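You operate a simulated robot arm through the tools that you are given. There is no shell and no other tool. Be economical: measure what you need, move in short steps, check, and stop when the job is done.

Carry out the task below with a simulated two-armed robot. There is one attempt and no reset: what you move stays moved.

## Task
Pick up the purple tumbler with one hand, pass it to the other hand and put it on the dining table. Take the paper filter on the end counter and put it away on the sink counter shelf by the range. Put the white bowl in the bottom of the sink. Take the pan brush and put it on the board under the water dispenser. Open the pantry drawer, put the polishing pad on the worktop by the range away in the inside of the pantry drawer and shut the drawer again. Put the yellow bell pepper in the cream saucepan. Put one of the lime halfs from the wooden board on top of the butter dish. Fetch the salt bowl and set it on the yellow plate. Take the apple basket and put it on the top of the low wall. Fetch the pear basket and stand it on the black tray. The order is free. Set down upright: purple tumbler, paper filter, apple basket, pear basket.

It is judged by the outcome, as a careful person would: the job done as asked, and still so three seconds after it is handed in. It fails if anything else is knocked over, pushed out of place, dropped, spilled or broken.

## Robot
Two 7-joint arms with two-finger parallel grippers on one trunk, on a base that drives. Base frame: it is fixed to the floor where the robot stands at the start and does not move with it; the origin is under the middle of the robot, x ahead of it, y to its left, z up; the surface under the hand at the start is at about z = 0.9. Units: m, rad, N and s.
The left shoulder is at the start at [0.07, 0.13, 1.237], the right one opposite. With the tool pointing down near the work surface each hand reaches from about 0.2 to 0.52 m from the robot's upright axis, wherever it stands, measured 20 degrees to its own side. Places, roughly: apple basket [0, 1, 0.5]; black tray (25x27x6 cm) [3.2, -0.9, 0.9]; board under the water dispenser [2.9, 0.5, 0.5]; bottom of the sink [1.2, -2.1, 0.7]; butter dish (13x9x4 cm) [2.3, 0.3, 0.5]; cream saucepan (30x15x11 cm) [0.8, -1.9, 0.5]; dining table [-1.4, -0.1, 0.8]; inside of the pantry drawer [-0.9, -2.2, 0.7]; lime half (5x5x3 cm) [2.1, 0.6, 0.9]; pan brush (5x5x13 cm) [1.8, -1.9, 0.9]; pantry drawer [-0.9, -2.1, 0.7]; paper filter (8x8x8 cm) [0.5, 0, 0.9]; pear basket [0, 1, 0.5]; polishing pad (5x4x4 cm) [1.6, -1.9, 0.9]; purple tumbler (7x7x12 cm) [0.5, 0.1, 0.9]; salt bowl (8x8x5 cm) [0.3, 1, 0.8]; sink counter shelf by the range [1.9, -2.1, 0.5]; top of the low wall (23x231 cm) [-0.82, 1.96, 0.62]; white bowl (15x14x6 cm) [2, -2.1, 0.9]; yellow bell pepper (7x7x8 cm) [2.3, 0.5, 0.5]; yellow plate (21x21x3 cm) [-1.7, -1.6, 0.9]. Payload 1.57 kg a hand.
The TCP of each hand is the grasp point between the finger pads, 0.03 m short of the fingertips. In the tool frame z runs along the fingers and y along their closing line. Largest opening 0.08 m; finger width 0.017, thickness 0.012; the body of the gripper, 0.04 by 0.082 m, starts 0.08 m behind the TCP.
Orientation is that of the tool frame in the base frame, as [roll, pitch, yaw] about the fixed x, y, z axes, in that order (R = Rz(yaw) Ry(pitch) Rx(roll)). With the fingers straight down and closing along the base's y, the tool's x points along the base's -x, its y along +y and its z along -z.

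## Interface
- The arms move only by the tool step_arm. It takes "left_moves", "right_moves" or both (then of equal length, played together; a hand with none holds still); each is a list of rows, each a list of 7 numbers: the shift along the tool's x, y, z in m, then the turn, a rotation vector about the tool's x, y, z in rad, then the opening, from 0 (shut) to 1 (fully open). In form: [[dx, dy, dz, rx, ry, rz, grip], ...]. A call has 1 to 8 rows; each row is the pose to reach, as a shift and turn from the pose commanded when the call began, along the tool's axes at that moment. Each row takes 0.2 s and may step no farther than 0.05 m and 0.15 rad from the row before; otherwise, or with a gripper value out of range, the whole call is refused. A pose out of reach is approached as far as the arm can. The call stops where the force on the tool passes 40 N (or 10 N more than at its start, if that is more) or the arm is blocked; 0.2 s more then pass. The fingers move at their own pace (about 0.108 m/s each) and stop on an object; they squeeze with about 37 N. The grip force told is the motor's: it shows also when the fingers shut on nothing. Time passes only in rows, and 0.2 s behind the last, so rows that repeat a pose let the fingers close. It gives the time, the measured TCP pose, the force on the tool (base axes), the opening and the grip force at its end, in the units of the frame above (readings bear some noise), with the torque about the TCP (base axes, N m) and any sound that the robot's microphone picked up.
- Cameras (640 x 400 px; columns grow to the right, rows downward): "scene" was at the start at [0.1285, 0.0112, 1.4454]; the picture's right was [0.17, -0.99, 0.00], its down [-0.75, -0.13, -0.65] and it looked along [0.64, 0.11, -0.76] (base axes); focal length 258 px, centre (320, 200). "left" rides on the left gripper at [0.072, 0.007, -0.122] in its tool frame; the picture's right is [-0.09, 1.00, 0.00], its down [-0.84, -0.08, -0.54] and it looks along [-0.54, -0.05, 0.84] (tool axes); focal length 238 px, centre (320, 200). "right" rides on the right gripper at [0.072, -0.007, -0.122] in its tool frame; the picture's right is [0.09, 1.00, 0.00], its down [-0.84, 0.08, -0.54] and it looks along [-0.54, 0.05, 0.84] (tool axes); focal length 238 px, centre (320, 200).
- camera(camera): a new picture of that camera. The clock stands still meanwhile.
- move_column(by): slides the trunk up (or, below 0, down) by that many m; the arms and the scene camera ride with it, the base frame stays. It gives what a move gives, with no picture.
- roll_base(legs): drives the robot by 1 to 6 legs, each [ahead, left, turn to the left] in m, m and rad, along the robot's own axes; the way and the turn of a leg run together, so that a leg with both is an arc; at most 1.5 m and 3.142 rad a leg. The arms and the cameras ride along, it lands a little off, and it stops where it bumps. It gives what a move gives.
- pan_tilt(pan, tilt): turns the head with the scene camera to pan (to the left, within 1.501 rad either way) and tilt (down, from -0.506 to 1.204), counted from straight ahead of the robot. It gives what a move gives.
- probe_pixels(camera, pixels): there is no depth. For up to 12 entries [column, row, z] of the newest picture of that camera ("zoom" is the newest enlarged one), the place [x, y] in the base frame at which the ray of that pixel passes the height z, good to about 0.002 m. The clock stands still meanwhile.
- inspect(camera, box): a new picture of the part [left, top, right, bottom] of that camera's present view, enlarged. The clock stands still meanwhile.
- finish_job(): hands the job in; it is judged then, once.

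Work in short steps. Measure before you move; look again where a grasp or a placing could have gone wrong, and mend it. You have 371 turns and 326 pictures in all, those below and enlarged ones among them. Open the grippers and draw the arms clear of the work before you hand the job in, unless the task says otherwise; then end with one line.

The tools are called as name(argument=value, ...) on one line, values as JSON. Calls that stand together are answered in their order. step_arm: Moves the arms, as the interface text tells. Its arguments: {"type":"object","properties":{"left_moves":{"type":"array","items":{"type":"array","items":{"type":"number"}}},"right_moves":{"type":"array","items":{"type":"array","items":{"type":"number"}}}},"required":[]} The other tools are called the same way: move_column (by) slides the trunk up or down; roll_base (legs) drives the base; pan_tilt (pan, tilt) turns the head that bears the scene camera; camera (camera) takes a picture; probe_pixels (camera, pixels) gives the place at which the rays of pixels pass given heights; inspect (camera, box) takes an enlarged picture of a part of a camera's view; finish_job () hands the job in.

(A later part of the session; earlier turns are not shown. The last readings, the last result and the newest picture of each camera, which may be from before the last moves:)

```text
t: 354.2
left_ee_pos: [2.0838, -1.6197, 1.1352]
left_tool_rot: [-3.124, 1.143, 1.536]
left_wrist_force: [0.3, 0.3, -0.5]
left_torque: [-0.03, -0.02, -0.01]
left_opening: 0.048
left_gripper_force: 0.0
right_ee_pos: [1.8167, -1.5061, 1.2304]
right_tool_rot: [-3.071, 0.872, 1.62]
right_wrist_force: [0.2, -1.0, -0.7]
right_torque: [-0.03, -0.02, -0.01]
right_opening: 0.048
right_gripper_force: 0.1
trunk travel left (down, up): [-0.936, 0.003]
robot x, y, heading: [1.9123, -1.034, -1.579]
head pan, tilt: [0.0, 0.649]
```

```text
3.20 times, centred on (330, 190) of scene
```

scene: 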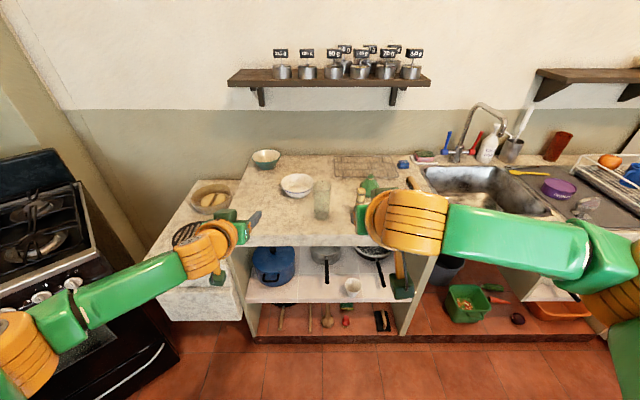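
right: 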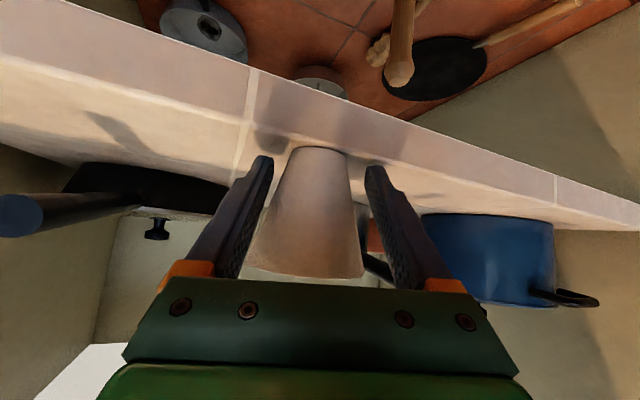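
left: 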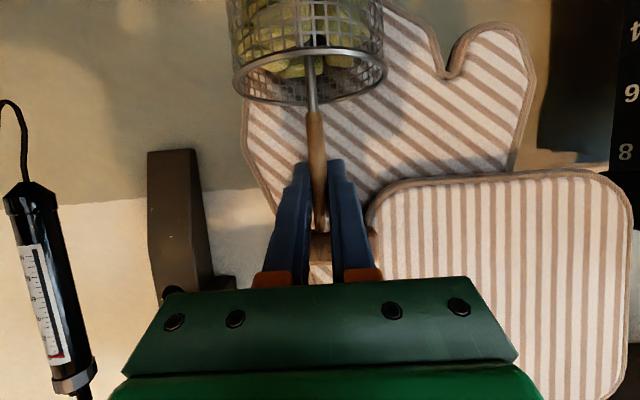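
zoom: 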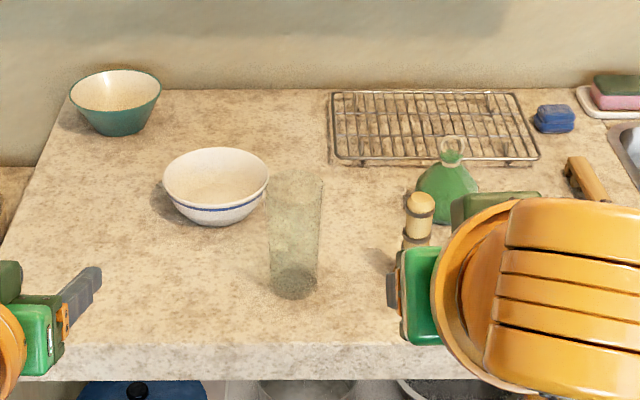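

probe_pixels(camera="zoom", pixels=[[217, 177, 0.95], [163, 177, 0.95], [270, 177, 0.95], [217, 205, 0.95], [217, 148, 0.95], [213, 226, 0.9], [296, 298, 0.9], [295, 178, 1.04], [250, 378, 0.84], [250, 344, 0.9], [296, 250, 0.9], [420, 200, 1.03]])

```text
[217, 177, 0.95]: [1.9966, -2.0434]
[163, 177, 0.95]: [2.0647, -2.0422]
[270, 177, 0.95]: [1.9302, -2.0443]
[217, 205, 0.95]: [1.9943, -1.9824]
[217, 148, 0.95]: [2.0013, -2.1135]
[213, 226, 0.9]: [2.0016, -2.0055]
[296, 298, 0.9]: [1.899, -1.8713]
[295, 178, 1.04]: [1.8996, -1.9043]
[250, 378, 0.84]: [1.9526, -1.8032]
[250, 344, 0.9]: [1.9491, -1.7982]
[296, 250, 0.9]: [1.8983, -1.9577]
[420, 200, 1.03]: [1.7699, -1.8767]
```

The white bowl is centred at (1.998,-2.045), rim z≈0.955, radius 0.068; a glass stands at (1.90,-1.90). I turn the right hand for a fore-aft pinch (roll 90°) and tuck the left hand.

step_arm(right_moves=[[0, -0.02, 0, 0, 0, 0.15, 0.6], [0, -0.04, 0, 0, 0, 0.3, 0.6], [0, -0.06, 0, 0, 0, 0.45, 0.6], [0, -0.08, 0, 0, 0, 0.6, 0.6], [0, -0.1, 0, 0, 0, 0.75, 0.6], [0, -0.12, 0, 0, 0, 0.9, 0.6], [0, -0.14, 0, 0, 0, 1.05, 0.6], [0, -0.14, 0, 0, 0, 1.2, 0.6]], left_moves=[[0.01, 0.01, -0.025, 0, 0, 0, 0.6], [0.02, 0.02, -0.05, 0, 0, 0, 0.6], [0.03, 0.03, -0.075, 0, 0, 0, 0.6], [0.04, 0.04, -0.1, 0, 0, 0, 0.6], [0.04, 0.04, -0.1, 0, 0, 0, 0.6], [0.04, 0.04, -0.1, 0, 0, 0, 0.6], [0.04, 0.04, -0.1, 0, 0, 0, 0.6], [0.04, 0.04, -0.1, 0, 0, 0, 0.6]])

step_arm(right_moves=[[0, 0, 0, 0, 0, 0.12, 0.6], [0, 0, 0, 0, 0, 0.25, 0.6], [0, 0, 0, 0, 0, 0.37, 0.6]])

step_arm(right_moves=[[0, 0, 0, 0.12, 0, 0, 0.6], [0, 0, 0, 0.24, 0, 0, 0.6], [0, 0, 0, 0.36, 0, 0, 0.6]])

```text
t: 356.0
left_ee_pos: [2.1313, -1.5134, 1.1379]
left_tool_rot: [-3.124, 1.143, 1.534]
left_wrist_force: [-0.2, -0.1, 0.3]
left_torque: [-0.02, 0.03, -0.01]
left_opening: 0.048
left_gripper_force: 0.1
left hand out of reach, approached as far as the arm can: row 1, 2, 3
right_ee_pos: [1.6749, -1.5064, 1.2385]
right_tool_rot: [2.313, 0.325, 0.241]
right_wrist_force: [0.2, 0.9, 0.9]
right_torque: [-0.03, -0.02, 0.0]
right_opening: 0.0479
right_gripper_force: 0.0
trunk travel left (down, up): [-0.936, 0.003]
robot x, y, heading: [1.9126, -1.0336, -1.579]
head pan, tilt: [0.0, 0.649]
```

```text
t: 356.8
left_ee_pos: [2.1311, -1.5141, 1.1376]
left_tool_rot: [-3.125, 1.143, 1.537]
left_wrist_force: [-0.3, 0.0, 0.0]
left_torque: [-0.02, -0.05, -0.02]
left_opening: 0.048
left_gripper_force: 0.0
right_ee_pos: [1.6759, -1.5065, 1.2385]
right_tool_rot: [2.267, 0.042, -0.005]
right_wrist_force: [0.3, 0.3, -0.1]
right_torque: [0.03, 0.02, 0.0]
right_opening: 0.0482
right_gripper_force: 0.0
trunk travel left (down, up): [-0.936, 0.003]
robot x, y, heading: [1.9107, -1.033, -1.577]
head pan, tilt: [0.0, 0.649]
```

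```text
t: 357.6
left_ee_pos: [2.13, -1.5132, 1.1382]
left_tool_rot: [-3.123, 1.144, 1.536]
left_wrist_force: [-0.2, 0.0, 0.1]
left_torque: [-0.02, 0.0, -0.01]
left_opening: 0.0484
left_gripper_force: 0.1
right_ee_pos: [1.6764, -1.5052, 1.2376]
right_tool_rot: [2.629, 0.045, -0.002]
right_wrist_force: [-0.2, 0.1, -0.5]
right_torque: [-0.01, -0.01, -0.03]
right_opening: 0.048
right_gripper_force: 0.2
trunk travel left (down, up): [-0.936, 0.003]
robot x, y, heading: [1.9083, -1.0315, -1.573]
head pan, tilt: [0.0, 0.649]
```

Right hand is ready (tilt 0.51). I lower it by arm 0.25 and bring it inward 0.14, in front of the counter.

step_arm(right_moves=[[0.02, -0.0175, 0.031, 0, 0, 0, 0.6], [0.04, -0.035, 0.062, 0, 0, 0, 0.6], [0.06, -0.0525, 0.093, 0, 0, 0, 0.6], [0.08, -0.07, 0.124, 0, 0, 0, 0.6], [0.1, -0.0875, 0.155, 0, 0, 0, 0.6], [0.12, -0.105, 0.186, 0, 0, 0, 0.6], [0.14, -0.123, 0.218, 0, 0, 0, 0.6]])

camera(camera="scene")

```text
t: 359.2
left_ee_pos: [2.132, -1.5142, 1.1378]
left_tool_rot: [-3.123, 1.144, 1.538]
left_wrist_force: [0.0, 1.1, 0.4]
left_torque: [-0.01, -0.01, -0.03]
left_opening: 0.0478
left_gripper_force: 0.1
right_ee_pos: [1.806, -1.5054, 0.9818]
right_tool_rot: [2.626, 0.045, -0.006]
right_wrist_force: [0.3, -0.6, -0.2]
right_torque: [-0.01, -0.03, 0.02]
right_opening: 0.0478
right_gripper_force: 0.1
trunk travel left (down, up): [-0.936, 0.003]
robot x, y, heading: [1.9097, -1.0374, -1.575]
head pan, tilt: [0.0, 0.649]
```

```text
172 pictures are left
```

scene: 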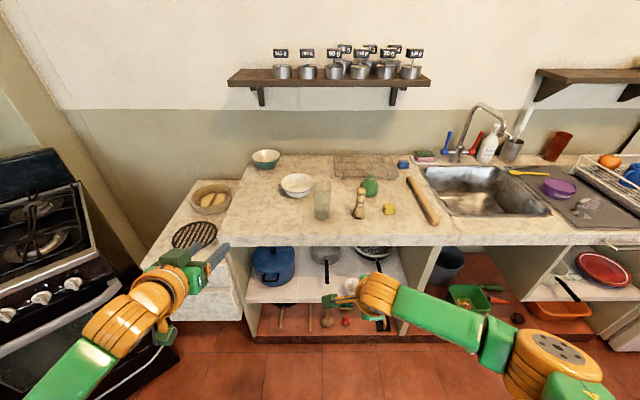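

I shift the base left 0.21, then approach 0.3 and look from the right wrist camera.

roll_base(legs=[[0, 0.205, 0], [0.32, 0, 0]])

camera(camera="scene")

camera(camera="right")

```text
t: 362.5
left_ee_pos: [2.3266, -1.8292, 1.1402]
left_tool_rot: [-3.125, 1.146, 1.522]
left_wrist_force: [0.8, -0.4, -0.4]
left_torque: [-0.02, 0.02, 0.01]
left_opening: 0.048
left_gripper_force: 0.1
right_ee_pos: [2.0021, -1.8191, 0.9822]
right_tool_rot: [2.627, 0.044, -0.016]
right_wrist_force: [-0.4, 0.0, -1.4]
right_torque: [-0.02, 0.01, -0.06]
right_opening: 0.048
right_gripper_force: 0.0
trunk travel left (down, up): [-0.936, 0.003]
robot x, y, heading: [2.1125, -1.3505, -1.589]
head pan, tilt: [0.0, 0.649]
```

```text
171 pictures are left
```

scene: 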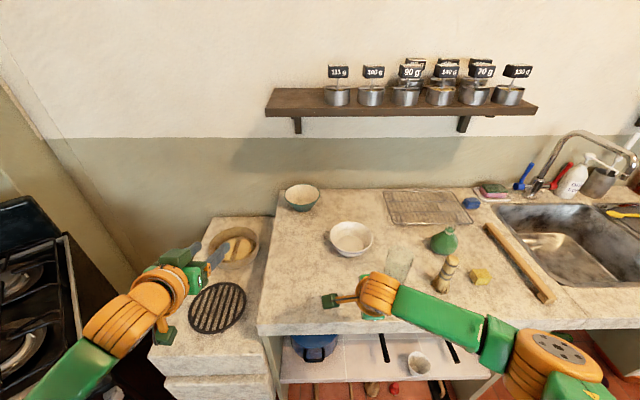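

```text
170 pictures are left
```

right: 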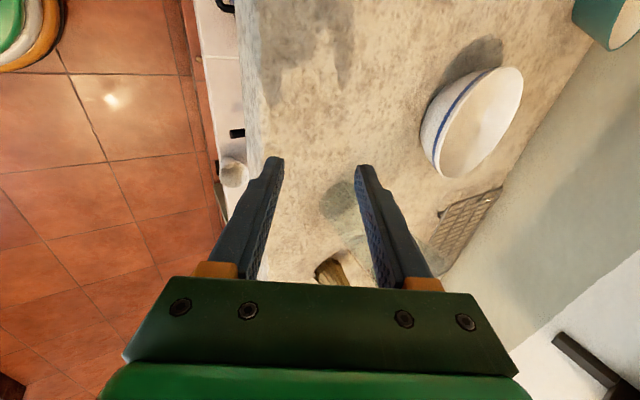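

probe_pixels(camera="right", pixels=[[480, 122, 0.955], [455, 125, 0.955], [505, 120, 0.955], [437, 165, 0.955], [520, 75, 0.955], [345, 195, 0.9]])

inspect(camera="scene", box=[300, 190, 500, 330])

```text
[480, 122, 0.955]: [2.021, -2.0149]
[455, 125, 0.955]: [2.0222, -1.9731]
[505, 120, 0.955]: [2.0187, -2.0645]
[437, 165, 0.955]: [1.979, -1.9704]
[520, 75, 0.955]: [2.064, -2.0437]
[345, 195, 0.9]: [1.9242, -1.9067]
```

```text
2.86 times, centred on (400, 260) of scene
```

zoom: 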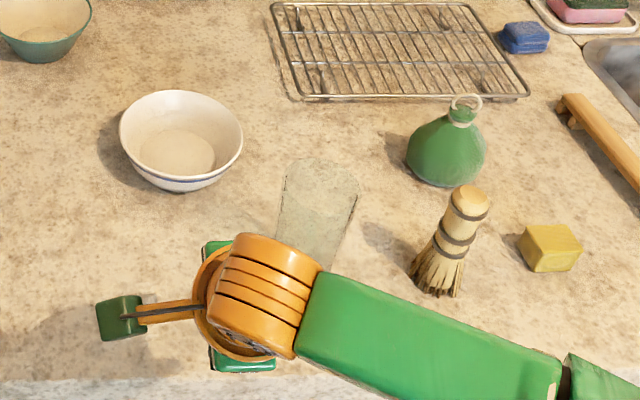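

probe_pixels(camera="zoom", pixels=[[181, 135, 0.955], [181, 180, 0.955], [120, 135, 0.955], [243, 140, 0.955], [310, 250, 0.9], [318, 165, 1.04]])

```text
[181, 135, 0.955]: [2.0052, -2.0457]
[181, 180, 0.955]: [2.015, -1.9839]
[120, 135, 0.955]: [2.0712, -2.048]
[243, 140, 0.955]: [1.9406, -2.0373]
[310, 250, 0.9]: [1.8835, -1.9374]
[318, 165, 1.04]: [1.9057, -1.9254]
```

Near rim target P=(2.01,-1.974,0.957). I drive ahead 0.145 with the inner finger passing above the rim, then look.

roll_base(legs=[[0.143, 0.01, 0]])

inspect(camera="right", box=[220, 40, 480, 240])

```text
t: 363.9
left_ee_pos: [2.3358, -1.9704, 1.1408]
left_tool_rot: [-3.123, 1.145, 1.527]
left_wrist_force: [0.1, 0.2, -0.2]
left_torque: [0.01, -0.04, 0.02]
left_opening: 0.0481
left_gripper_force: 0.1
right_ee_pos: [2.0107, -1.96, 0.9832]
right_tool_rot: [2.625, 0.046, -0.013]
right_wrist_force: [0.1, -0.2, 0.0]
right_torque: [-0.02, -0.02, 0.03]
right_opening: 0.0479
right_gripper_force: 0.1
trunk travel left (down, up): [-0.936, 0.003]
robot x, y, heading: [2.124, -1.4918, -1.583]
head pan, tilt: [0.0, 0.649]
```

```text
2.00 times, centred on (350, 140) of right
```

zoom: 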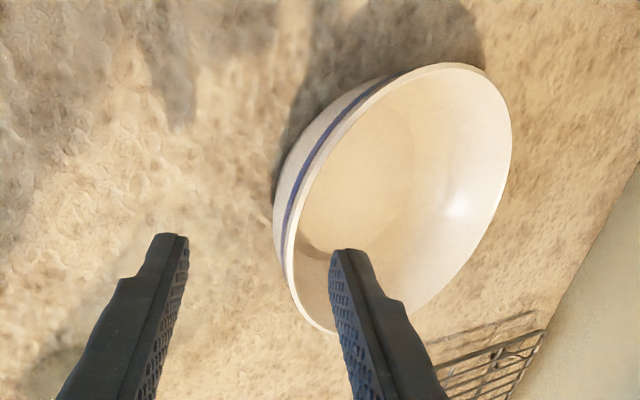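

The fingers straddle the rim but sit ~2 cm toward −x of its nearest point. I correct by +0.022 in x, 1.2 cm ahead, and lower 1.4 cm.

step_arm(right_moves=[[0.022, 0.0105, 0.006, 0, 0, 0, 0.6], [0.022, 0.0035, 0.018, 0, 0, 0, 0.6]])

inspect(camera="right", box=[220, 40, 480, 240])

```text
t: 364.5
left_ee_pos: [2.3361, -1.9732, 1.1404]
left_tool_rot: [-3.124, 1.146, 1.527]
left_wrist_force: [-0.7, 0.0, -0.6]
left_torque: [-0.01, -0.02, 0.02]
left_opening: 0.048
left_gripper_force: 0.1
right_ee_pos: [2.0336, -1.9749, 0.9663]
right_tool_rot: [2.627, 0.046, -0.012]
right_wrist_force: [-0.1, 0.4, -0.7]
right_torque: [-0.04, -0.02, 0.04]
right_opening: 0.0479
right_gripper_force: 0.1
trunk travel left (down, up): [-0.936, 0.003]
robot x, y, heading: [2.1239, -1.49, -1.583]
head pan, tilt: [0.0, 0.649]
```

```text
2.00 times, centred on (350, 140) of right
```

zoom: 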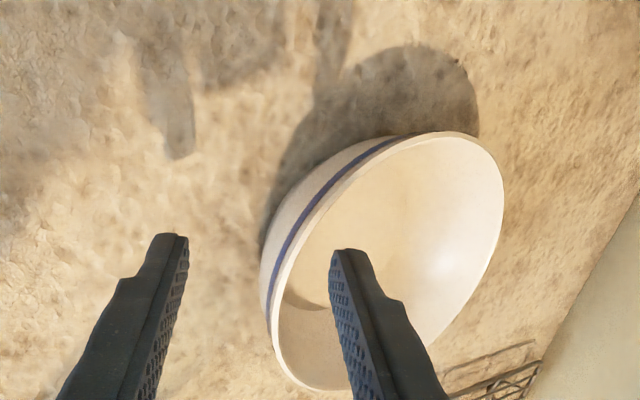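

Well centred now. I close.

step_arm(right_moves=[[0, 0, 0, 0, 0, 0, 0.3], [0, 0, 0, 0, 0, 0, 0], [0, 0, 0, 0, 0, 0, 0]])

inspect(camera="scene", box=[280, 150, 480, 290])

camera(camera="right")

```text
t: 365.3
left_ee_pos: [2.3357, -1.9736, 1.1386]
left_tool_rot: [-3.124, 1.144, 1.529]
left_wrist_force: [-0.7, 0.3, -0.4]
left_torque: [-0.02, 0.03, -0.01]
left_opening: 0.048
left_gripper_force: 0.1
right_ee_pos: [2.0337, -1.9759, 0.9652]
right_tool_rot: [2.627, 0.047, -0.013]
right_wrist_force: [0.0, -0.1, -0.7]
right_torque: [0.01, 0.0, 0.02]
right_opening: 0.0001
right_gripper_force: 21.3
trunk travel left (down, up): [-0.936, 0.003]
robot x, y, heading: [2.1172, -1.4885, -1.584]
head pan, tilt: [0.0, 0.649]
```

```text
2.86 times, centred on (380, 220) of scene
```

zoom: 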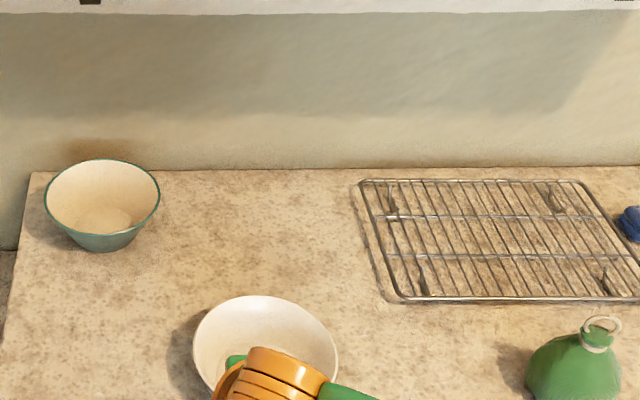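

```text
165 pictures are left
```

right: 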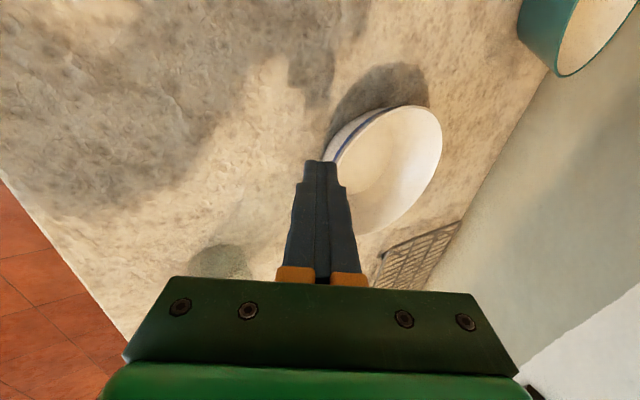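

It closed on nothing: re-triangulating both views puts the rim lower, centre (2.0,-2.067) z≈0.933. I reopen, shift −3.4 cm in x and go 2.3 cm deeper.

step_arm(right_moves=[[0, 0, 0, 0, 0, 0, 0.6], [-0.017, 0, 0, 0, 0, 0, 0.6], [-0.034, 0, 0, 0, 0, 0, 0.6], [-0.034, 0.004, 0.012, 0, 0, 0, 0.6]])

inspect(camera="right", box=[220, 40, 480, 240])

```text
t: 366.3
left_ee_pos: [2.3372, -1.9739, 1.1381]
left_tool_rot: [-3.123, 1.142, 1.53]
left_wrist_force: [-0.6, -0.2, 0.7]
left_torque: [0.0, 0.0, -0.01]
left_opening: 0.0481
left_gripper_force: 0.0
right_ee_pos: [1.998, -1.9832, 0.9603]
right_tool_rot: [2.629, 0.046, -0.012]
right_wrist_force: [-0.9, -0.3, 0.4]
right_torque: [-0.02, -0.01, 0.03]
right_opening: 0.0479
right_gripper_force: 0.1
trunk travel left (down, up): [-0.936, 0.003]
robot x, y, heading: [2.1188, -1.4925, -1.579]
head pan, tilt: [0.0, 0.649]
```

```text
2.00 times, centred on (350, 140) of right
```

zoom: 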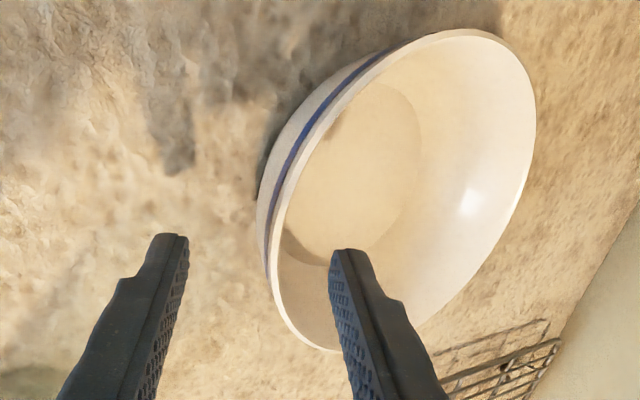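

step_arm(right_moves=[[0, 0, 0.009, 0, 0, 0, 0.6], [0, 0, 0.018, 0, 0, 0, 0.6], [0, 0, 0.018, 0, 0, 0, 0.2], [0, 0, 0.018, 0, 0, 0, 0], [0, 0, 0.018, 0, 0, 0, 0]])

inspect(camera="right", box=[220, 40, 480, 240])

```text
t: 367.5
left_ee_pos: [2.337, -1.9744, 1.1378]
left_tool_rot: [-3.122, 1.143, 1.531]
left_wrist_force: [0.3, 0.1, 0.0]
left_torque: [-0.01, 0.0, 0.02]
left_opening: 0.048
left_gripper_force: 0.1
right_ee_pos: [1.9979, -1.9932, 0.9447]
right_tool_rot: [2.628, 0.045, -0.012]
right_wrist_force: [-0.2, -2.7, 4.6]
right_torque: [-0.2, -0.04, 0.0]
right_opening: 0.0037
right_gripper_force: 24.7
trunk travel left (down, up): [-0.936, 0.003]
robot x, y, heading: [2.1203, -1.4936, -1.585]
head pan, tilt: [0.0, 0.649]
```

```text
2.00 times, centred on (350, 140) of right
```

zoom: 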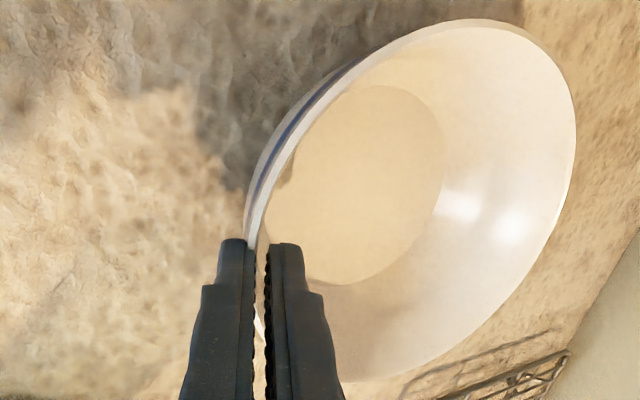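

Gripped the wall (3.7 mm). I lift 10 cm by arm and check.

step_arm(right_moves=[[0, 0.015, -0.026, 0, 0, 0, 0], [0, 0.03, -0.052, 0, 0, 0, 0], [0, 0.044, -0.078, 0, 0, 0, 0], [0, 0.054, -0.096, 0, 0, 0, 0]])

camera(camera="scene")

camera(camera="right")

```text
t: 368.5
left_ee_pos: [2.337, -1.9752, 1.1384]
left_tool_rot: [-3.124, 1.144, 1.526]
left_wrist_force: [0.1, -0.1, -0.3]
left_torque: [0.02, 0.0, 0.01]
left_opening: 0.0479
left_gripper_force: 0.1
right_ee_pos: [2.0034, -1.9929, 1.0528]
right_tool_rot: [2.631, 0.046, -0.012]
right_wrist_force: [-0.7, 0.7, -1.8]
right_torque: [0.19, 0.0, 0.0]
right_opening: 0.0035
right_gripper_force: 24.5
trunk travel left (down, up): [-0.936, 0.003]
robot x, y, heading: [2.1212, -1.4922, -1.585]
head pan, tilt: [0.0, 0.649]
```

```text
162 pictures are left
```

scene: 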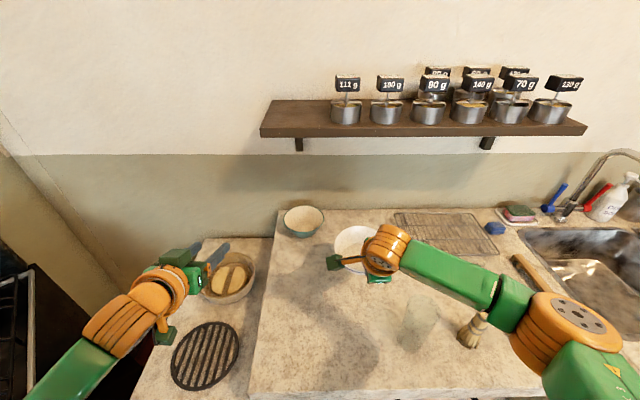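

```text
161 pictures are left
```

right: 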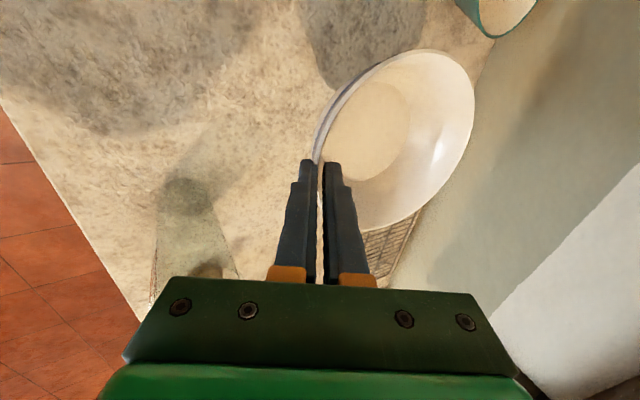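

Held level-ish (1.8 N). I raise it another 7 cm to clear the glass, shift left and back out.

step_arm(right_moves=[[0, 0.017, -0.031, 0, 0, 0, 0], [0, 0.034, -0.061, 0, 0, 0, 0]])

roll_base(legs=[[0, 0.04, 0], [-0.4, 0, 0]])

camera(camera="scene")

```text
t: 369.1
left_ee_pos: [2.336, -1.9738, 1.1382]
left_tool_rot: [-3.124, 1.143, 1.527]
left_wrist_force: [0.0, -0.6, 0.5]
left_torque: [-0.02, 0.02, 0.0]
left_opening: 0.048
left_gripper_force: 0.1
right_ee_pos: [2.004, -1.9935, 1.1239]
right_tool_rot: [2.629, 0.047, -0.011]
right_wrist_force: [0.7, 0.9, -2.7]
right_torque: [0.18, 0.01, 0.02]
right_opening: 0.0039
right_gripper_force: 24.3
trunk travel left (down, up): [-0.936, 0.003]
robot x, y, heading: [2.1215, -1.4936, -1.584]
head pan, tilt: [0.0, 0.649]
```

```text
t: 372.1
left_ee_pos: [2.3801, -1.5771, 1.1367]
left_tool_rot: [-3.125, 1.141, 1.52]
left_wrist_force: [0.8, -0.9, -0.3]
left_torque: [0.02, 0.0, -0.03]
left_opening: 0.0478
left_gripper_force: 0.1
right_ee_pos: [2.0486, -1.5943, 1.1232]
right_tool_rot: [2.63, 0.044, -0.018]
right_wrist_force: [0.5, 0.1, -2.3]
right_torque: [0.22, -0.02, -0.02]
right_opening: 0.0035
right_gripper_force: 24.7
trunk travel left (down, up): [-0.936, 0.003]
robot x, y, heading: [2.1677, -1.0881, -1.594]
head pan, tilt: [0.0, 0.649]
```

```text
160 pictures are left
```

scene: 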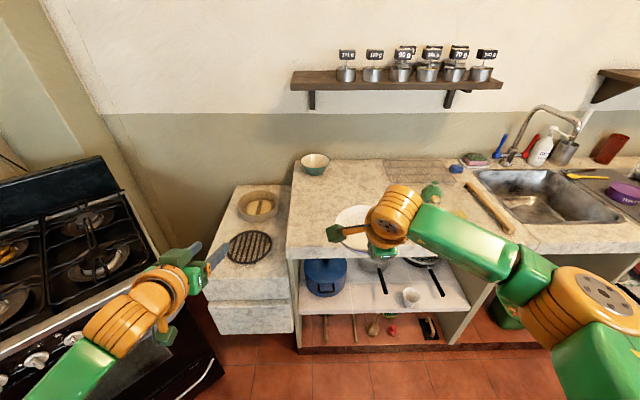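

I drive right along the counter to the sink and look.

roll_base(legs=[[0, -0.85, 0.02]])

camera(camera="scene")

```text
t: 376.5
left_ee_pos: [1.5515, -1.5617, 1.1382]
left_tool_rot: [-3.121, 1.142, 1.555]
left_wrist_force: [1.1, 0.4, 0.4]
left_torque: [-0.02, -0.02, 0.02]
left_opening: 0.0477
left_gripper_force: 0.1
right_ee_pos: [1.2215, -1.5909, 1.1225]
right_tool_rot: [2.628, 0.048, 0.011]
right_wrist_force: [0.2, -0.9, -2.9]
right_torque: [0.17, 0.01, -0.02]
right_opening: 0.0036
right_gripper_force: 24.7
trunk travel left (down, up): [-0.936, 0.003]
robot x, y, heading: [1.3231, -1.0819, -1.56]
head pan, tilt: [0.0, 0.649]
```

```text
159 pictures are left
```

scene: 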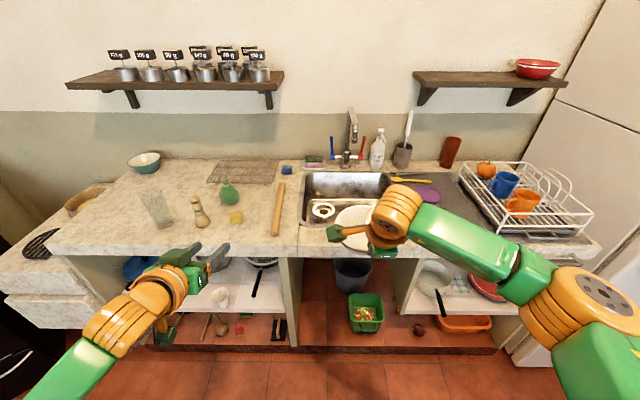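

probe_pixels(camera="scene", pixels=[[304, 174, 0.88], [390, 174, 0.88], [300, 222, 0.88], [322, 210, 0.72], [350, 118, 1.1], [350, 158, 0.9], [300, 242, 0.88], [352, 213, 1.1], [352, 235, 1.06], [425, 190, 0.95]])

inspect(camera="scene", box=[280, 100, 460, 260])

```text
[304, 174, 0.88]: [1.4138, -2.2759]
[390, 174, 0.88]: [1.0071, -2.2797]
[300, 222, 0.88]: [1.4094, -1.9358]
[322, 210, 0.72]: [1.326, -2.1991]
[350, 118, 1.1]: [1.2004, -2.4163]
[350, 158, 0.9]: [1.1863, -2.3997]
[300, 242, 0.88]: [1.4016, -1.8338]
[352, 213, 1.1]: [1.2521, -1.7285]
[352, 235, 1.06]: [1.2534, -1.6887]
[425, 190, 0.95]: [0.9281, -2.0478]
```

```text
2.50 times, centred on (370, 180) of scene
```

zoom: 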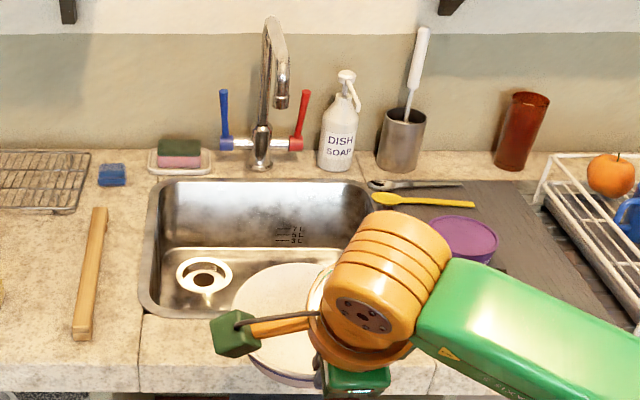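

Basin spans x 1.01–1.41, y −1.93…−2.28. I drive ahead 0.43 so the bowl hangs over the basin, checking the spout.

probe_pixels(camera="scene", pixels=[[354, 142, 1.0], [354, 142, 1.05], [354, 142, 1.1]])

roll_base(legs=[[0.36, -0.01, -0.01]])

camera(camera="scene")

camera(camera="right")

```text
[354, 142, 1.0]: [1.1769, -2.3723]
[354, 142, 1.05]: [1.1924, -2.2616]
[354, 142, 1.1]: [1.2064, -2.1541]
```

```text
t: 378.9
left_ee_pos: [1.5441, -1.9202, 1.1393]
left_tool_rot: [-3.125, 1.145, 1.55]
left_wrist_force: [0.3, -0.3, 0.1]
left_torque: [-0.02, 0.0, 0.0]
left_opening: 0.048
left_gripper_force: 0.0
right_ee_pos: [1.2124, -1.9469, 1.1243]
right_tool_rot: [2.625, 0.043, 0.012]
right_wrist_force: [0.7, 0.5, -2.7]
right_torque: [0.19, 0.03, 0.01]
right_opening: 0.0036
right_gripper_force: 24.4
trunk travel left (down, up): [-0.936, 0.003]
robot x, y, heading: [1.3172, -1.4417, -1.561]
head pan, tilt: [0.0, 0.649]
```

```text
157 pictures are left
```

scene: 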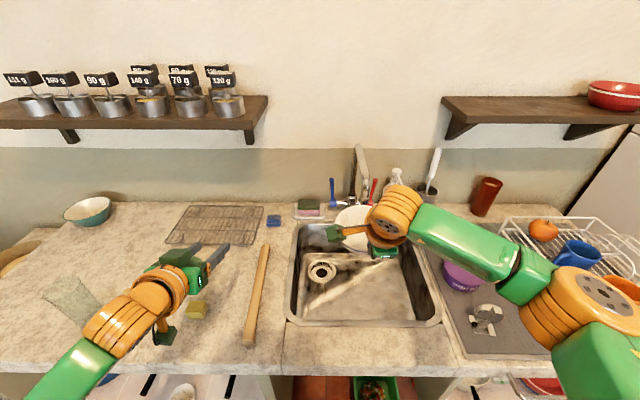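

```text
156 pictures are left
```

right: 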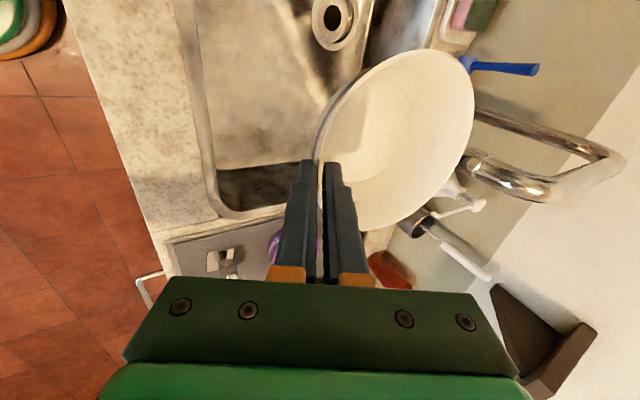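

probe_pixels(camera="right", pixels=[[470, 165, 1.0], [470, 165, 1.05], [470, 165, 1.1], [473, 90, 1.1], [225, 200, 0.88]])

roll_base(legs=[[0.06, 0, 0]])

step_arm(right_moves=[[-0.003, -0.022, 0.04, 0, 0, 0, 0], [-0.006, -0.044, 0.08, 0, 0, 0, 0], [-0.008, -0.066, 0.12, 0, 0, 0, 0], [-0.008, -0.088, 0.16, 0, 0, 0, 0]])

camera(camera="scene")

camera(camera="right")

```text
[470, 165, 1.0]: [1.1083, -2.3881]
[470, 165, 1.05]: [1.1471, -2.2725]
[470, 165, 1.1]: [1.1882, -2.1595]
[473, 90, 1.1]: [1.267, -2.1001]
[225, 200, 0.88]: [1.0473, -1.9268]
```

```text
t: 379.7
left_ee_pos: [1.5439, -1.9445, 1.1399]
left_tool_rot: [-3.127, 1.146, 1.553]
left_wrist_force: [-0.5, 0.5, 0.8]
left_torque: [-0.04, 0.0, -0.01]
left_opening: 0.048
left_gripper_force: 0.1
right_ee_pos: [1.2142, -1.9678, 1.1206]
right_tool_rot: [2.651, 0.048, 0.013]
right_wrist_force: [0.5, 0.1, -2.5]
right_torque: [0.18, 0.04, -0.01]
right_opening: 0.0035
right_gripper_force: 23.9
trunk travel left (down, up): [-0.936, 0.003]
robot x, y, heading: [1.3197, -1.4719, -1.564]
head pan, tilt: [0.0, 0.649]
stopped in leg 1: the force on the tool passed its limit at 58 N (the readings are from after the stop); the commanded pose is now the measured one
```

```text
t: 380.7
left_ee_pos: [1.5442, -1.9494, 1.1383]
left_tool_rot: [-3.123, 1.14, 1.551]
left_wrist_force: [0.0, -0.3, -0.5]
left_torque: [0.0, 0.02, 0.01]
left_opening: 0.0478
left_gripper_force: 0.0
right_ee_pos: [1.1994, -1.9723, 0.9359]
right_tool_rot: [2.652, 0.049, 0.015]
right_wrist_force: [0.0, 1.0, -2.5]
right_torque: [0.19, 0.02, -0.02]
right_opening: 0.0036
right_gripper_force: 24.6
trunk travel left (down, up): [-0.936, 0.003]
robot x, y, heading: [1.3162, -1.4724, -1.562]
head pan, tilt: [0.0, 0.649]
```

```text
155 pictures are left
```

scene: 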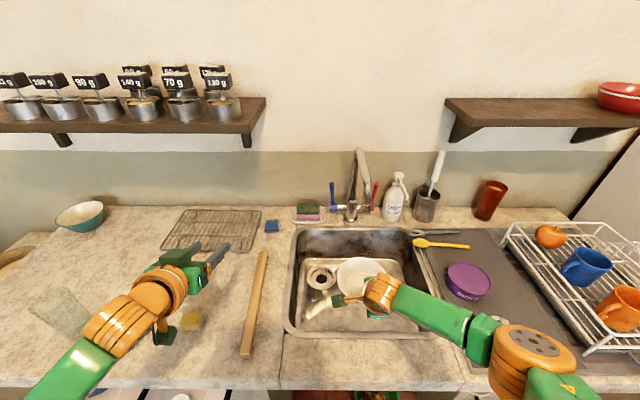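

```text
154 pictures are left
```

right: 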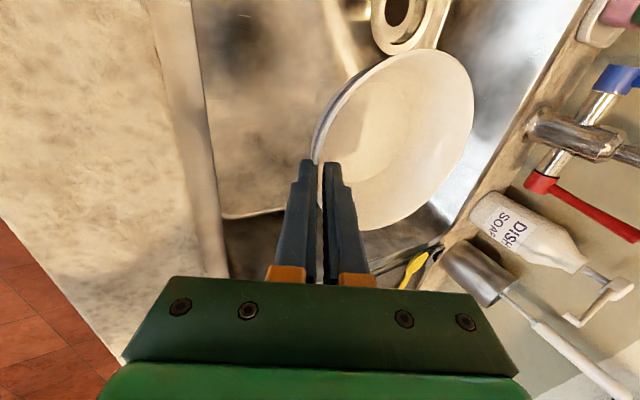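

The far rim had touched the spout (stopped); now it is below it. I go ahead 7 cm by arm, then descend toward the basin floor.

step_arm(right_moves=[[0, 0.031, 0.0165, 0, 0, 0, 0], [0, 0.0617, 0.033, 0, 0, 0, 0], [0, 0.04, 0.073, 0, 0, 0, 0], [0, 0.018, 0.113, 0, 0, 0, 0]])

camera(camera="scene")

camera(camera="right")

```text
t: 381.7
left_ee_pos: [1.5438, -1.9502, 1.1384]
left_tool_rot: [-3.127, 1.143, 1.551]
left_wrist_force: [-0.3, 0.5, 0.0]
left_torque: [0.0, 0.01, 0.01]
left_opening: 0.0482
left_gripper_force: 0.1
right_ee_pos: [1.19, -2.0009, 0.9012]
right_tool_rot: [2.651, 0.047, 0.016]
right_wrist_force: [0.3, -0.5, -1.9]
right_torque: [0.18, -0.03, -0.03]
right_opening: 0.0034
right_gripper_force: 24.7
right hand out of reach, approached as far as the arm can: row 2, 3, 4
trunk travel left (down, up): [-0.936, 0.003]
robot x, y, heading: [1.3154, -1.4722, -1.562]
head pan, tilt: [0.0, 0.649]
```

```text
153 pictures are left
```

scene: 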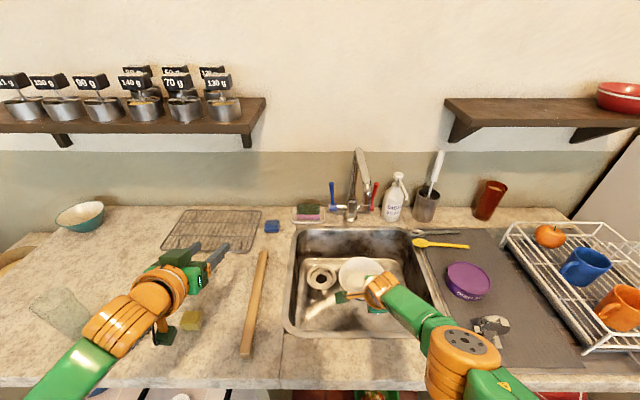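

```text
152 pictures are left
```

right: 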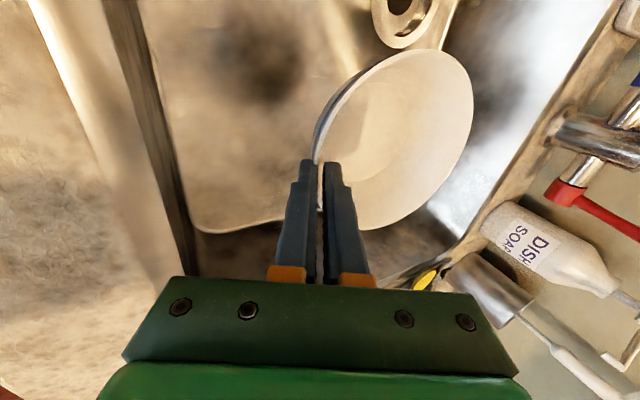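

The arm is at its limit; I need the column. First I raise the left hand 15 cm so that it stays clear of the brush, then drive ahead 5 cm and lower the column.

step_arm(left_moves=[[-0.034, 0, -0.015, 0, 0, 0, 0.6], [-0.069, 0, -0.031, 0, 0, 0, 0.6], [-0.103, 0, -0.046, 0, 0, 0, 0.6], [-0.137, 0, -0.061, 0, 0, 0, 0.6]])

roll_base(legs=[[0.045, 0, 0]])

camera(camera="scene")

```text
t: 382.7
left_ee_pos: [1.5452, -1.9515, 1.2891]
left_tool_rot: [-3.126, 1.142, 1.549]
left_wrist_force: [0.3, -0.7, 0.0]
left_torque: [-0.03, 0.0, 0.0]
left_opening: 0.0478
left_gripper_force: 0.2
right_ee_pos: [1.19, -2.0022, 0.9011]
right_tool_rot: [2.654, 0.048, 0.012]
right_wrist_force: [-0.8, -0.1, -2.9]
right_torque: [0.19, -0.05, 0.02]
right_opening: 0.0034
right_gripper_force: 24.6
trunk travel left (down, up): [-0.936, 0.003]
robot x, y, heading: [1.3204, -1.4712, -1.559]
head pan, tilt: [0.0, 0.649]
```

```text
t: 383.6
left_ee_pos: [1.5453, -1.9869, 1.292]
left_tool_rot: [-3.126, 1.151, 1.551]
left_wrist_force: [0.2, 1.1, -0.7]
left_torque: [-0.05, 0.0, -0.01]
left_opening: 0.0477
left_gripper_force: 0.0
right_ee_pos: [1.1896, -2.0388, 0.905]
right_tool_rot: [2.643, 0.048, 0.014]
right_wrist_force: [0.1, 0.5, -2.3]
right_torque: [0.13, 0.01, -0.02]
right_opening: 0.0034
right_gripper_force: 24.6
trunk travel left (down, up): [-0.936, 0.003]
robot x, y, heading: [1.3224, -1.516, -1.566]
head pan, tilt: [0.0, 0.649]
```

```text
151 pictures are left
```

scene: 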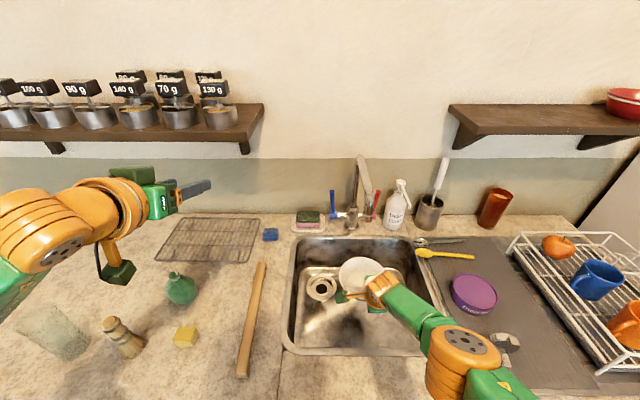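

probe_pixels(camera="scene", pixels=[[466, 345, 0.95], [466, 345, 1.05], [466, 345, 1.15], [415, 315, 1.0], [415, 315, 1.1], [450, 385, 0.88]])

move_column(by=-0.05)

pan_tilt(pan=-0.3, tilt=0.95)

camera(camera="scene")

```text
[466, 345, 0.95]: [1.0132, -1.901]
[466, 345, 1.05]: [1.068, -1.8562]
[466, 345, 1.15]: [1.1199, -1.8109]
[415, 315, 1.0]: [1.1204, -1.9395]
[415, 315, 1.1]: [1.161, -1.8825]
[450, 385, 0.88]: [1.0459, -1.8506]
```

```text
t: 384.6
left_ee_pos: [1.546, -1.9965, 1.2386]
left_tool_rot: [-3.125, 1.142, 1.552]
left_wrist_force: [0.0, 0.4, 0.0]
left_torque: [0.06, -0.02, 0.0]
left_opening: 0.0478
left_gripper_force: 0.0
right_ee_pos: [1.1909, -2.0448, 0.85]
right_tool_rot: [2.654, 0.046, 0.013]
right_wrist_force: [-1.0, 0.2, -1.8]
right_torque: [0.18, 0.02, 0.01]
right_opening: 0.0034
right_gripper_force: 24.1
trunk travel left (down, up): [-0.886, 0.053]
robot x, y, heading: [1.3159, -1.5152, -1.566]
head pan, tilt: [0.0, 0.649]
```

```text
t: 385.4
left_ee_pos: [1.5462, -1.9962, 1.2389]
left_tool_rot: [-3.123, 1.144, 1.55]
left_wrist_force: [-0.3, 0.3, -0.1]
left_torque: [0.0, 0.02, 0.02]
left_opening: 0.0479
left_gripper_force: 0.2
right_ee_pos: [1.19, -2.0445, 0.8506]
right_tool_rot: [2.654, 0.048, 0.014]
right_wrist_force: [-0.3, 0.1, -2.5]
right_torque: [0.2, 0.02, -0.02]
right_opening: 0.0036
right_gripper_force: 24.7
trunk travel left (down, up): [-0.886, 0.053]
robot x, y, heading: [1.314, -1.5115, -1.566]
head pan, tilt: [-0.3, 0.949]
```

```text
150 pictures are left
```

scene: 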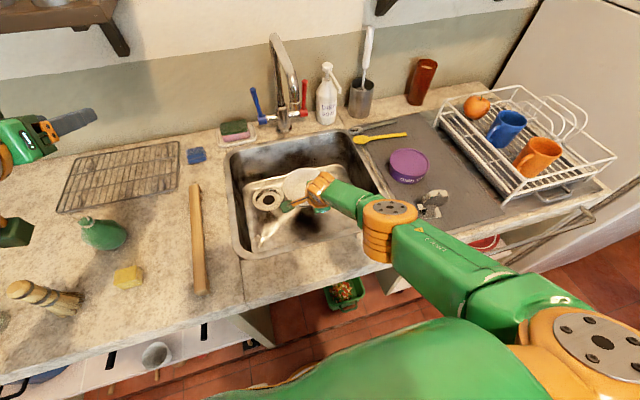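

probe_pixels(camera="scene", pixels=[[388, 215, 0.9], [388, 215, 1.0], [388, 215, 1.1], [385, 262, 0.88]])

move_column(by=-0.03)

move_column(by=-0.015)

```text
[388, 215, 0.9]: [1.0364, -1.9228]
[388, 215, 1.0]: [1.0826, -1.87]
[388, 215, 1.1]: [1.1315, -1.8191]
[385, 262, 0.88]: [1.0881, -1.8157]
```

```text
t: 386.1
left_ee_pos: [1.5457, -1.9967, 1.2095]
left_tool_rot: [-3.123, 1.143, 1.552]
left_wrist_force: [-0.2, -0.3, 0.0]
left_torque: [-0.05, -0.03, -0.03]
left_opening: 0.0483
left_gripper_force: 0.1
right_ee_pos: [1.1906, -2.0453, 0.821]
right_tool_rot: [2.653, 0.047, 0.013]
right_wrist_force: [-0.9, 0.2, -3.1]
right_torque: [0.2, 0.02, -0.03]
right_opening: 0.0034
right_gripper_force: 24.7
trunk travel left (down, up): [-0.856, 0.084]
robot x, y, heading: [1.3193, -1.5167, -1.564]
head pan, tilt: [-0.3, 0.949]
```

```text
t: 386.7
left_ee_pos: [1.5448, -1.9971, 1.195]
left_tool_rot: [-3.122, 1.144, 1.554]
left_wrist_force: [0.3, -0.5, -0.4]
left_torque: [-0.02, -0.02, 0.02]
left_opening: 0.0479
left_gripper_force: 0.0
right_ee_pos: [1.1901, -2.0449, 0.8058]
right_tool_rot: [2.652, 0.046, 0.013]
right_wrist_force: [-0.1, -0.8, -2.8]
right_torque: [0.23, 0.01, 0.01]
right_opening: 0.0036
right_gripper_force: 24.7
trunk travel left (down, up): [-0.841, 0.099]
robot x, y, heading: [1.3163, -1.5152, -1.565]
head pan, tilt: [-0.3, 0.949]
```

move_column(by=-0.012)

move_column(by=-0.01)

inspect(camera="scene", box=[200, 110, 440, 290])

camera(camera="right")

```text
t: 387.3
left_ee_pos: [1.5454, -1.9957, 1.1831]
left_tool_rot: [-3.123, 1.143, 1.551]
left_wrist_force: [0.2, -0.4, 0.1]
left_torque: [0.04, 0.02, 0.0]
left_opening: 0.048
left_gripper_force: 0.0
right_ee_pos: [1.1905, -2.0455, 0.7936]
right_tool_rot: [2.653, 0.046, 0.015]
right_wrist_force: [-0.2, 0.6, -1.4]
right_torque: [0.19, 0.01, 0.0]
right_opening: 0.0034
right_gripper_force: 24.1
trunk travel left (down, up): [-0.829, 0.111]
robot x, y, heading: [1.3183, -1.517, -1.563]
head pan, tilt: [-0.3, 0.949]
```

```text
t: 387.9
left_ee_pos: [1.5465, -1.9888, 1.175]
left_tool_rot: [-3.124, 1.149, 1.552]
left_wrist_force: [-0.2, -0.3, 0.1]
left_torque: [0.01, -0.01, 0.01]
left_opening: 0.0481
left_gripper_force: 0.0
right_ee_pos: [1.1905, -2.0411, 0.7889]
right_tool_rot: [2.642, 0.05, 0.014]
right_wrist_force: [-2.4, 1.6, 21.1]
right_torque: [-0.5, 0.08, -0.12]
right_opening: 0.004
right_gripper_force: 24.4
trunk travel left (down, up): [-0.819, 0.121]
robot x, y, heading: [1.3196, -1.5159, -1.567]
head pan, tilt: [-0.3, 0.949]
```

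```text
2.22 times, centred on (320, 200) of scene
```

zoom: 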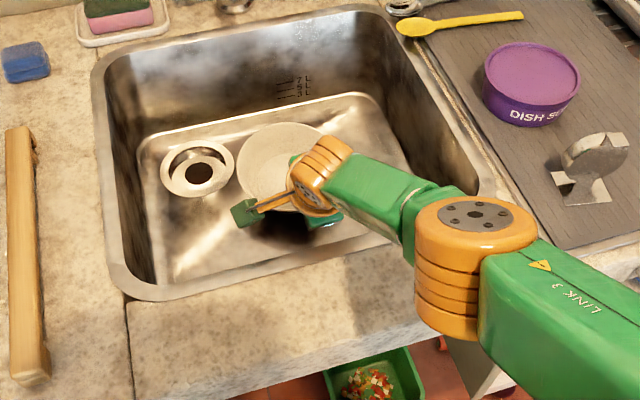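

```text
148 pictures are left
```

right: 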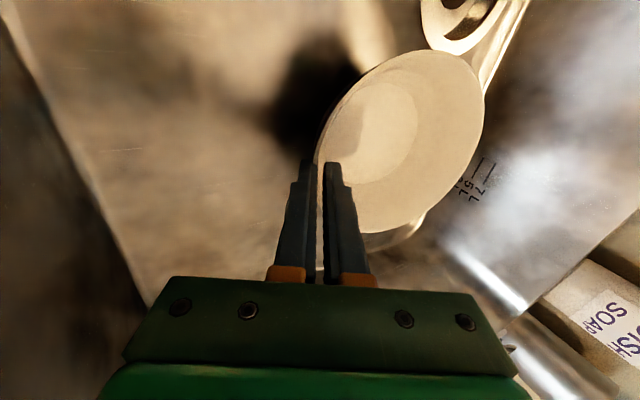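

Contact with the basin floor. I ease, open and check the bowl.

move_column(by=0.003)

step_arm(right_moves=[[0, 0, 0, 0, 0, 0, 0.15], [0, 0, 0, 0, 0, 0, 0.4], [0, 0, 0, 0, 0, 0, 0.5]])

camera(camera="right")

```text
t: 388.4
left_ee_pos: [1.545, -1.9918, 1.1768]
left_tool_rot: [-3.123, 1.146, 1.551]
left_wrist_force: [0.3, 0.3, -0.2]
left_torque: [0.0, -0.03, 0.01]
left_opening: 0.0483
left_gripper_force: 0.2
right_ee_pos: [1.1914, -2.0431, 0.7904]
right_tool_rot: [2.648, 0.049, 0.015]
right_wrist_force: [-2.7, -2.1, 13.4]
right_torque: [-0.51, 0.11, -0.09]
right_opening: 0.0035
right_gripper_force: 24.8
trunk travel left (down, up): [-0.822, 0.118]
robot x, y, heading: [1.3206, -1.5168, -1.565]
head pan, tilt: [-0.3, 0.949]
```

```text
t: 389.2
left_ee_pos: [1.5458, -1.9965, 1.1753]
left_tool_rot: [-3.124, 1.144, 1.551]
left_wrist_force: [-0.8, 0.0, -0.6]
left_torque: [0.0, 0.03, 0.01]
left_opening: 0.0482
left_gripper_force: 0.1
right_ee_pos: [1.1916, -2.0444, 0.7868]
right_tool_rot: [2.651, 0.049, 0.013]
right_wrist_force: [-0.1, 0.0, 0.5]
right_torque: [0.03, -0.02, -0.03]
right_opening: 0.0399
right_gripper_force: 0.1
trunk travel left (down, up): [-0.822, 0.118]
robot x, y, heading: [1.3195, -1.5142, -1.559]
head pan, tilt: [-0.3, 0.949]
```

```text
147 pictures are left
```

right: 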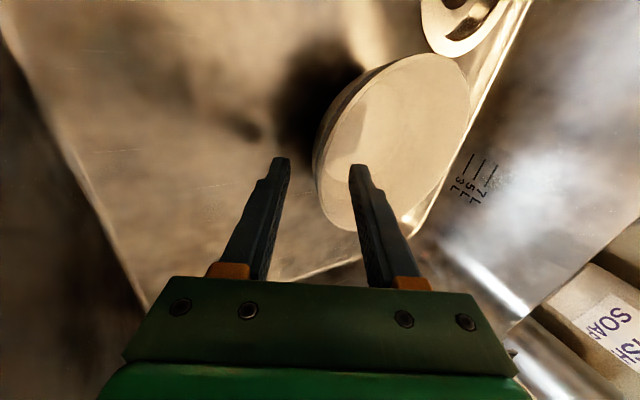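

The bowl sits in the basin. I raise the column to draw the hand out, then view.

move_column(by=0.115)

roll_base(legs=[[-0.35, 0, 0]])

camera(camera="scene")

```text
t: 390.7
left_ee_pos: [1.5457, -1.993, 1.2911]
left_tool_rot: [-3.123, 1.142, 1.551]
left_wrist_force: [-0.8, 0.6, -0.4]
left_torque: [-0.01, 0.0, 0.0]
left_opening: 0.048
left_gripper_force: 0.0
right_ee_pos: [1.191, -2.0457, 0.903]
right_tool_rot: [2.651, 0.046, 0.014]
right_wrist_force: [0.2, 0.2, 0.5]
right_torque: [-0.01, 0.0, 0.01]
right_opening: 0.0402
right_gripper_force: 0.0
trunk travel left (down, up): [-0.937, 0.003]
robot x, y, heading: [1.3209, -1.5147, -1.564]
head pan, tilt: [-0.3, 0.949]
```

```text
t: 392.1
left_ee_pos: [1.5466, -1.8729, 1.2906]
left_tool_rot: [-3.123, 1.144, 1.556]
left_wrist_force: [0.3, -0.4, 0.0]
left_torque: [0.04, 0.0, 0.02]
left_opening: 0.048
left_gripper_force: 0.0
right_ee_pos: [1.1908, -1.9305, 0.9083]
right_tool_rot: [2.628, 0.047, 0.02]
right_wrist_force: [-0.7, -15.1, 15.6]
right_torque: [-0.26, -0.07, -0.04]
right_opening: 0.0222
right_gripper_force: 0.1
trunk travel left (down, up): [-0.937, 0.003]
robot x, y, heading: [1.3204, -1.3917, -1.559]
head pan, tilt: [-0.3, 0.949]
stopped in leg 1: the force on the tool passed its limit at 58 N (the readings are from after the stop); the commanded pose is now the measured one
```

```text
146 pictures are left
```

scene: 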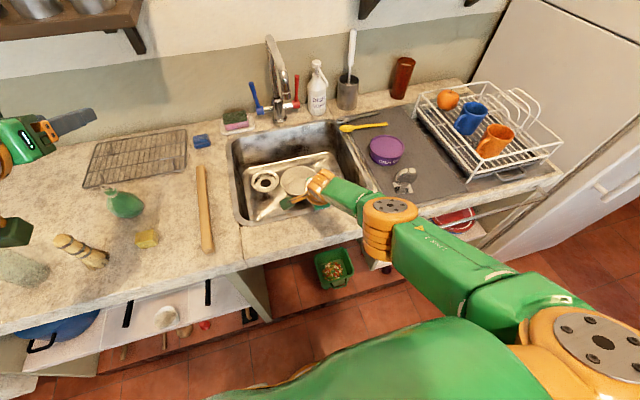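

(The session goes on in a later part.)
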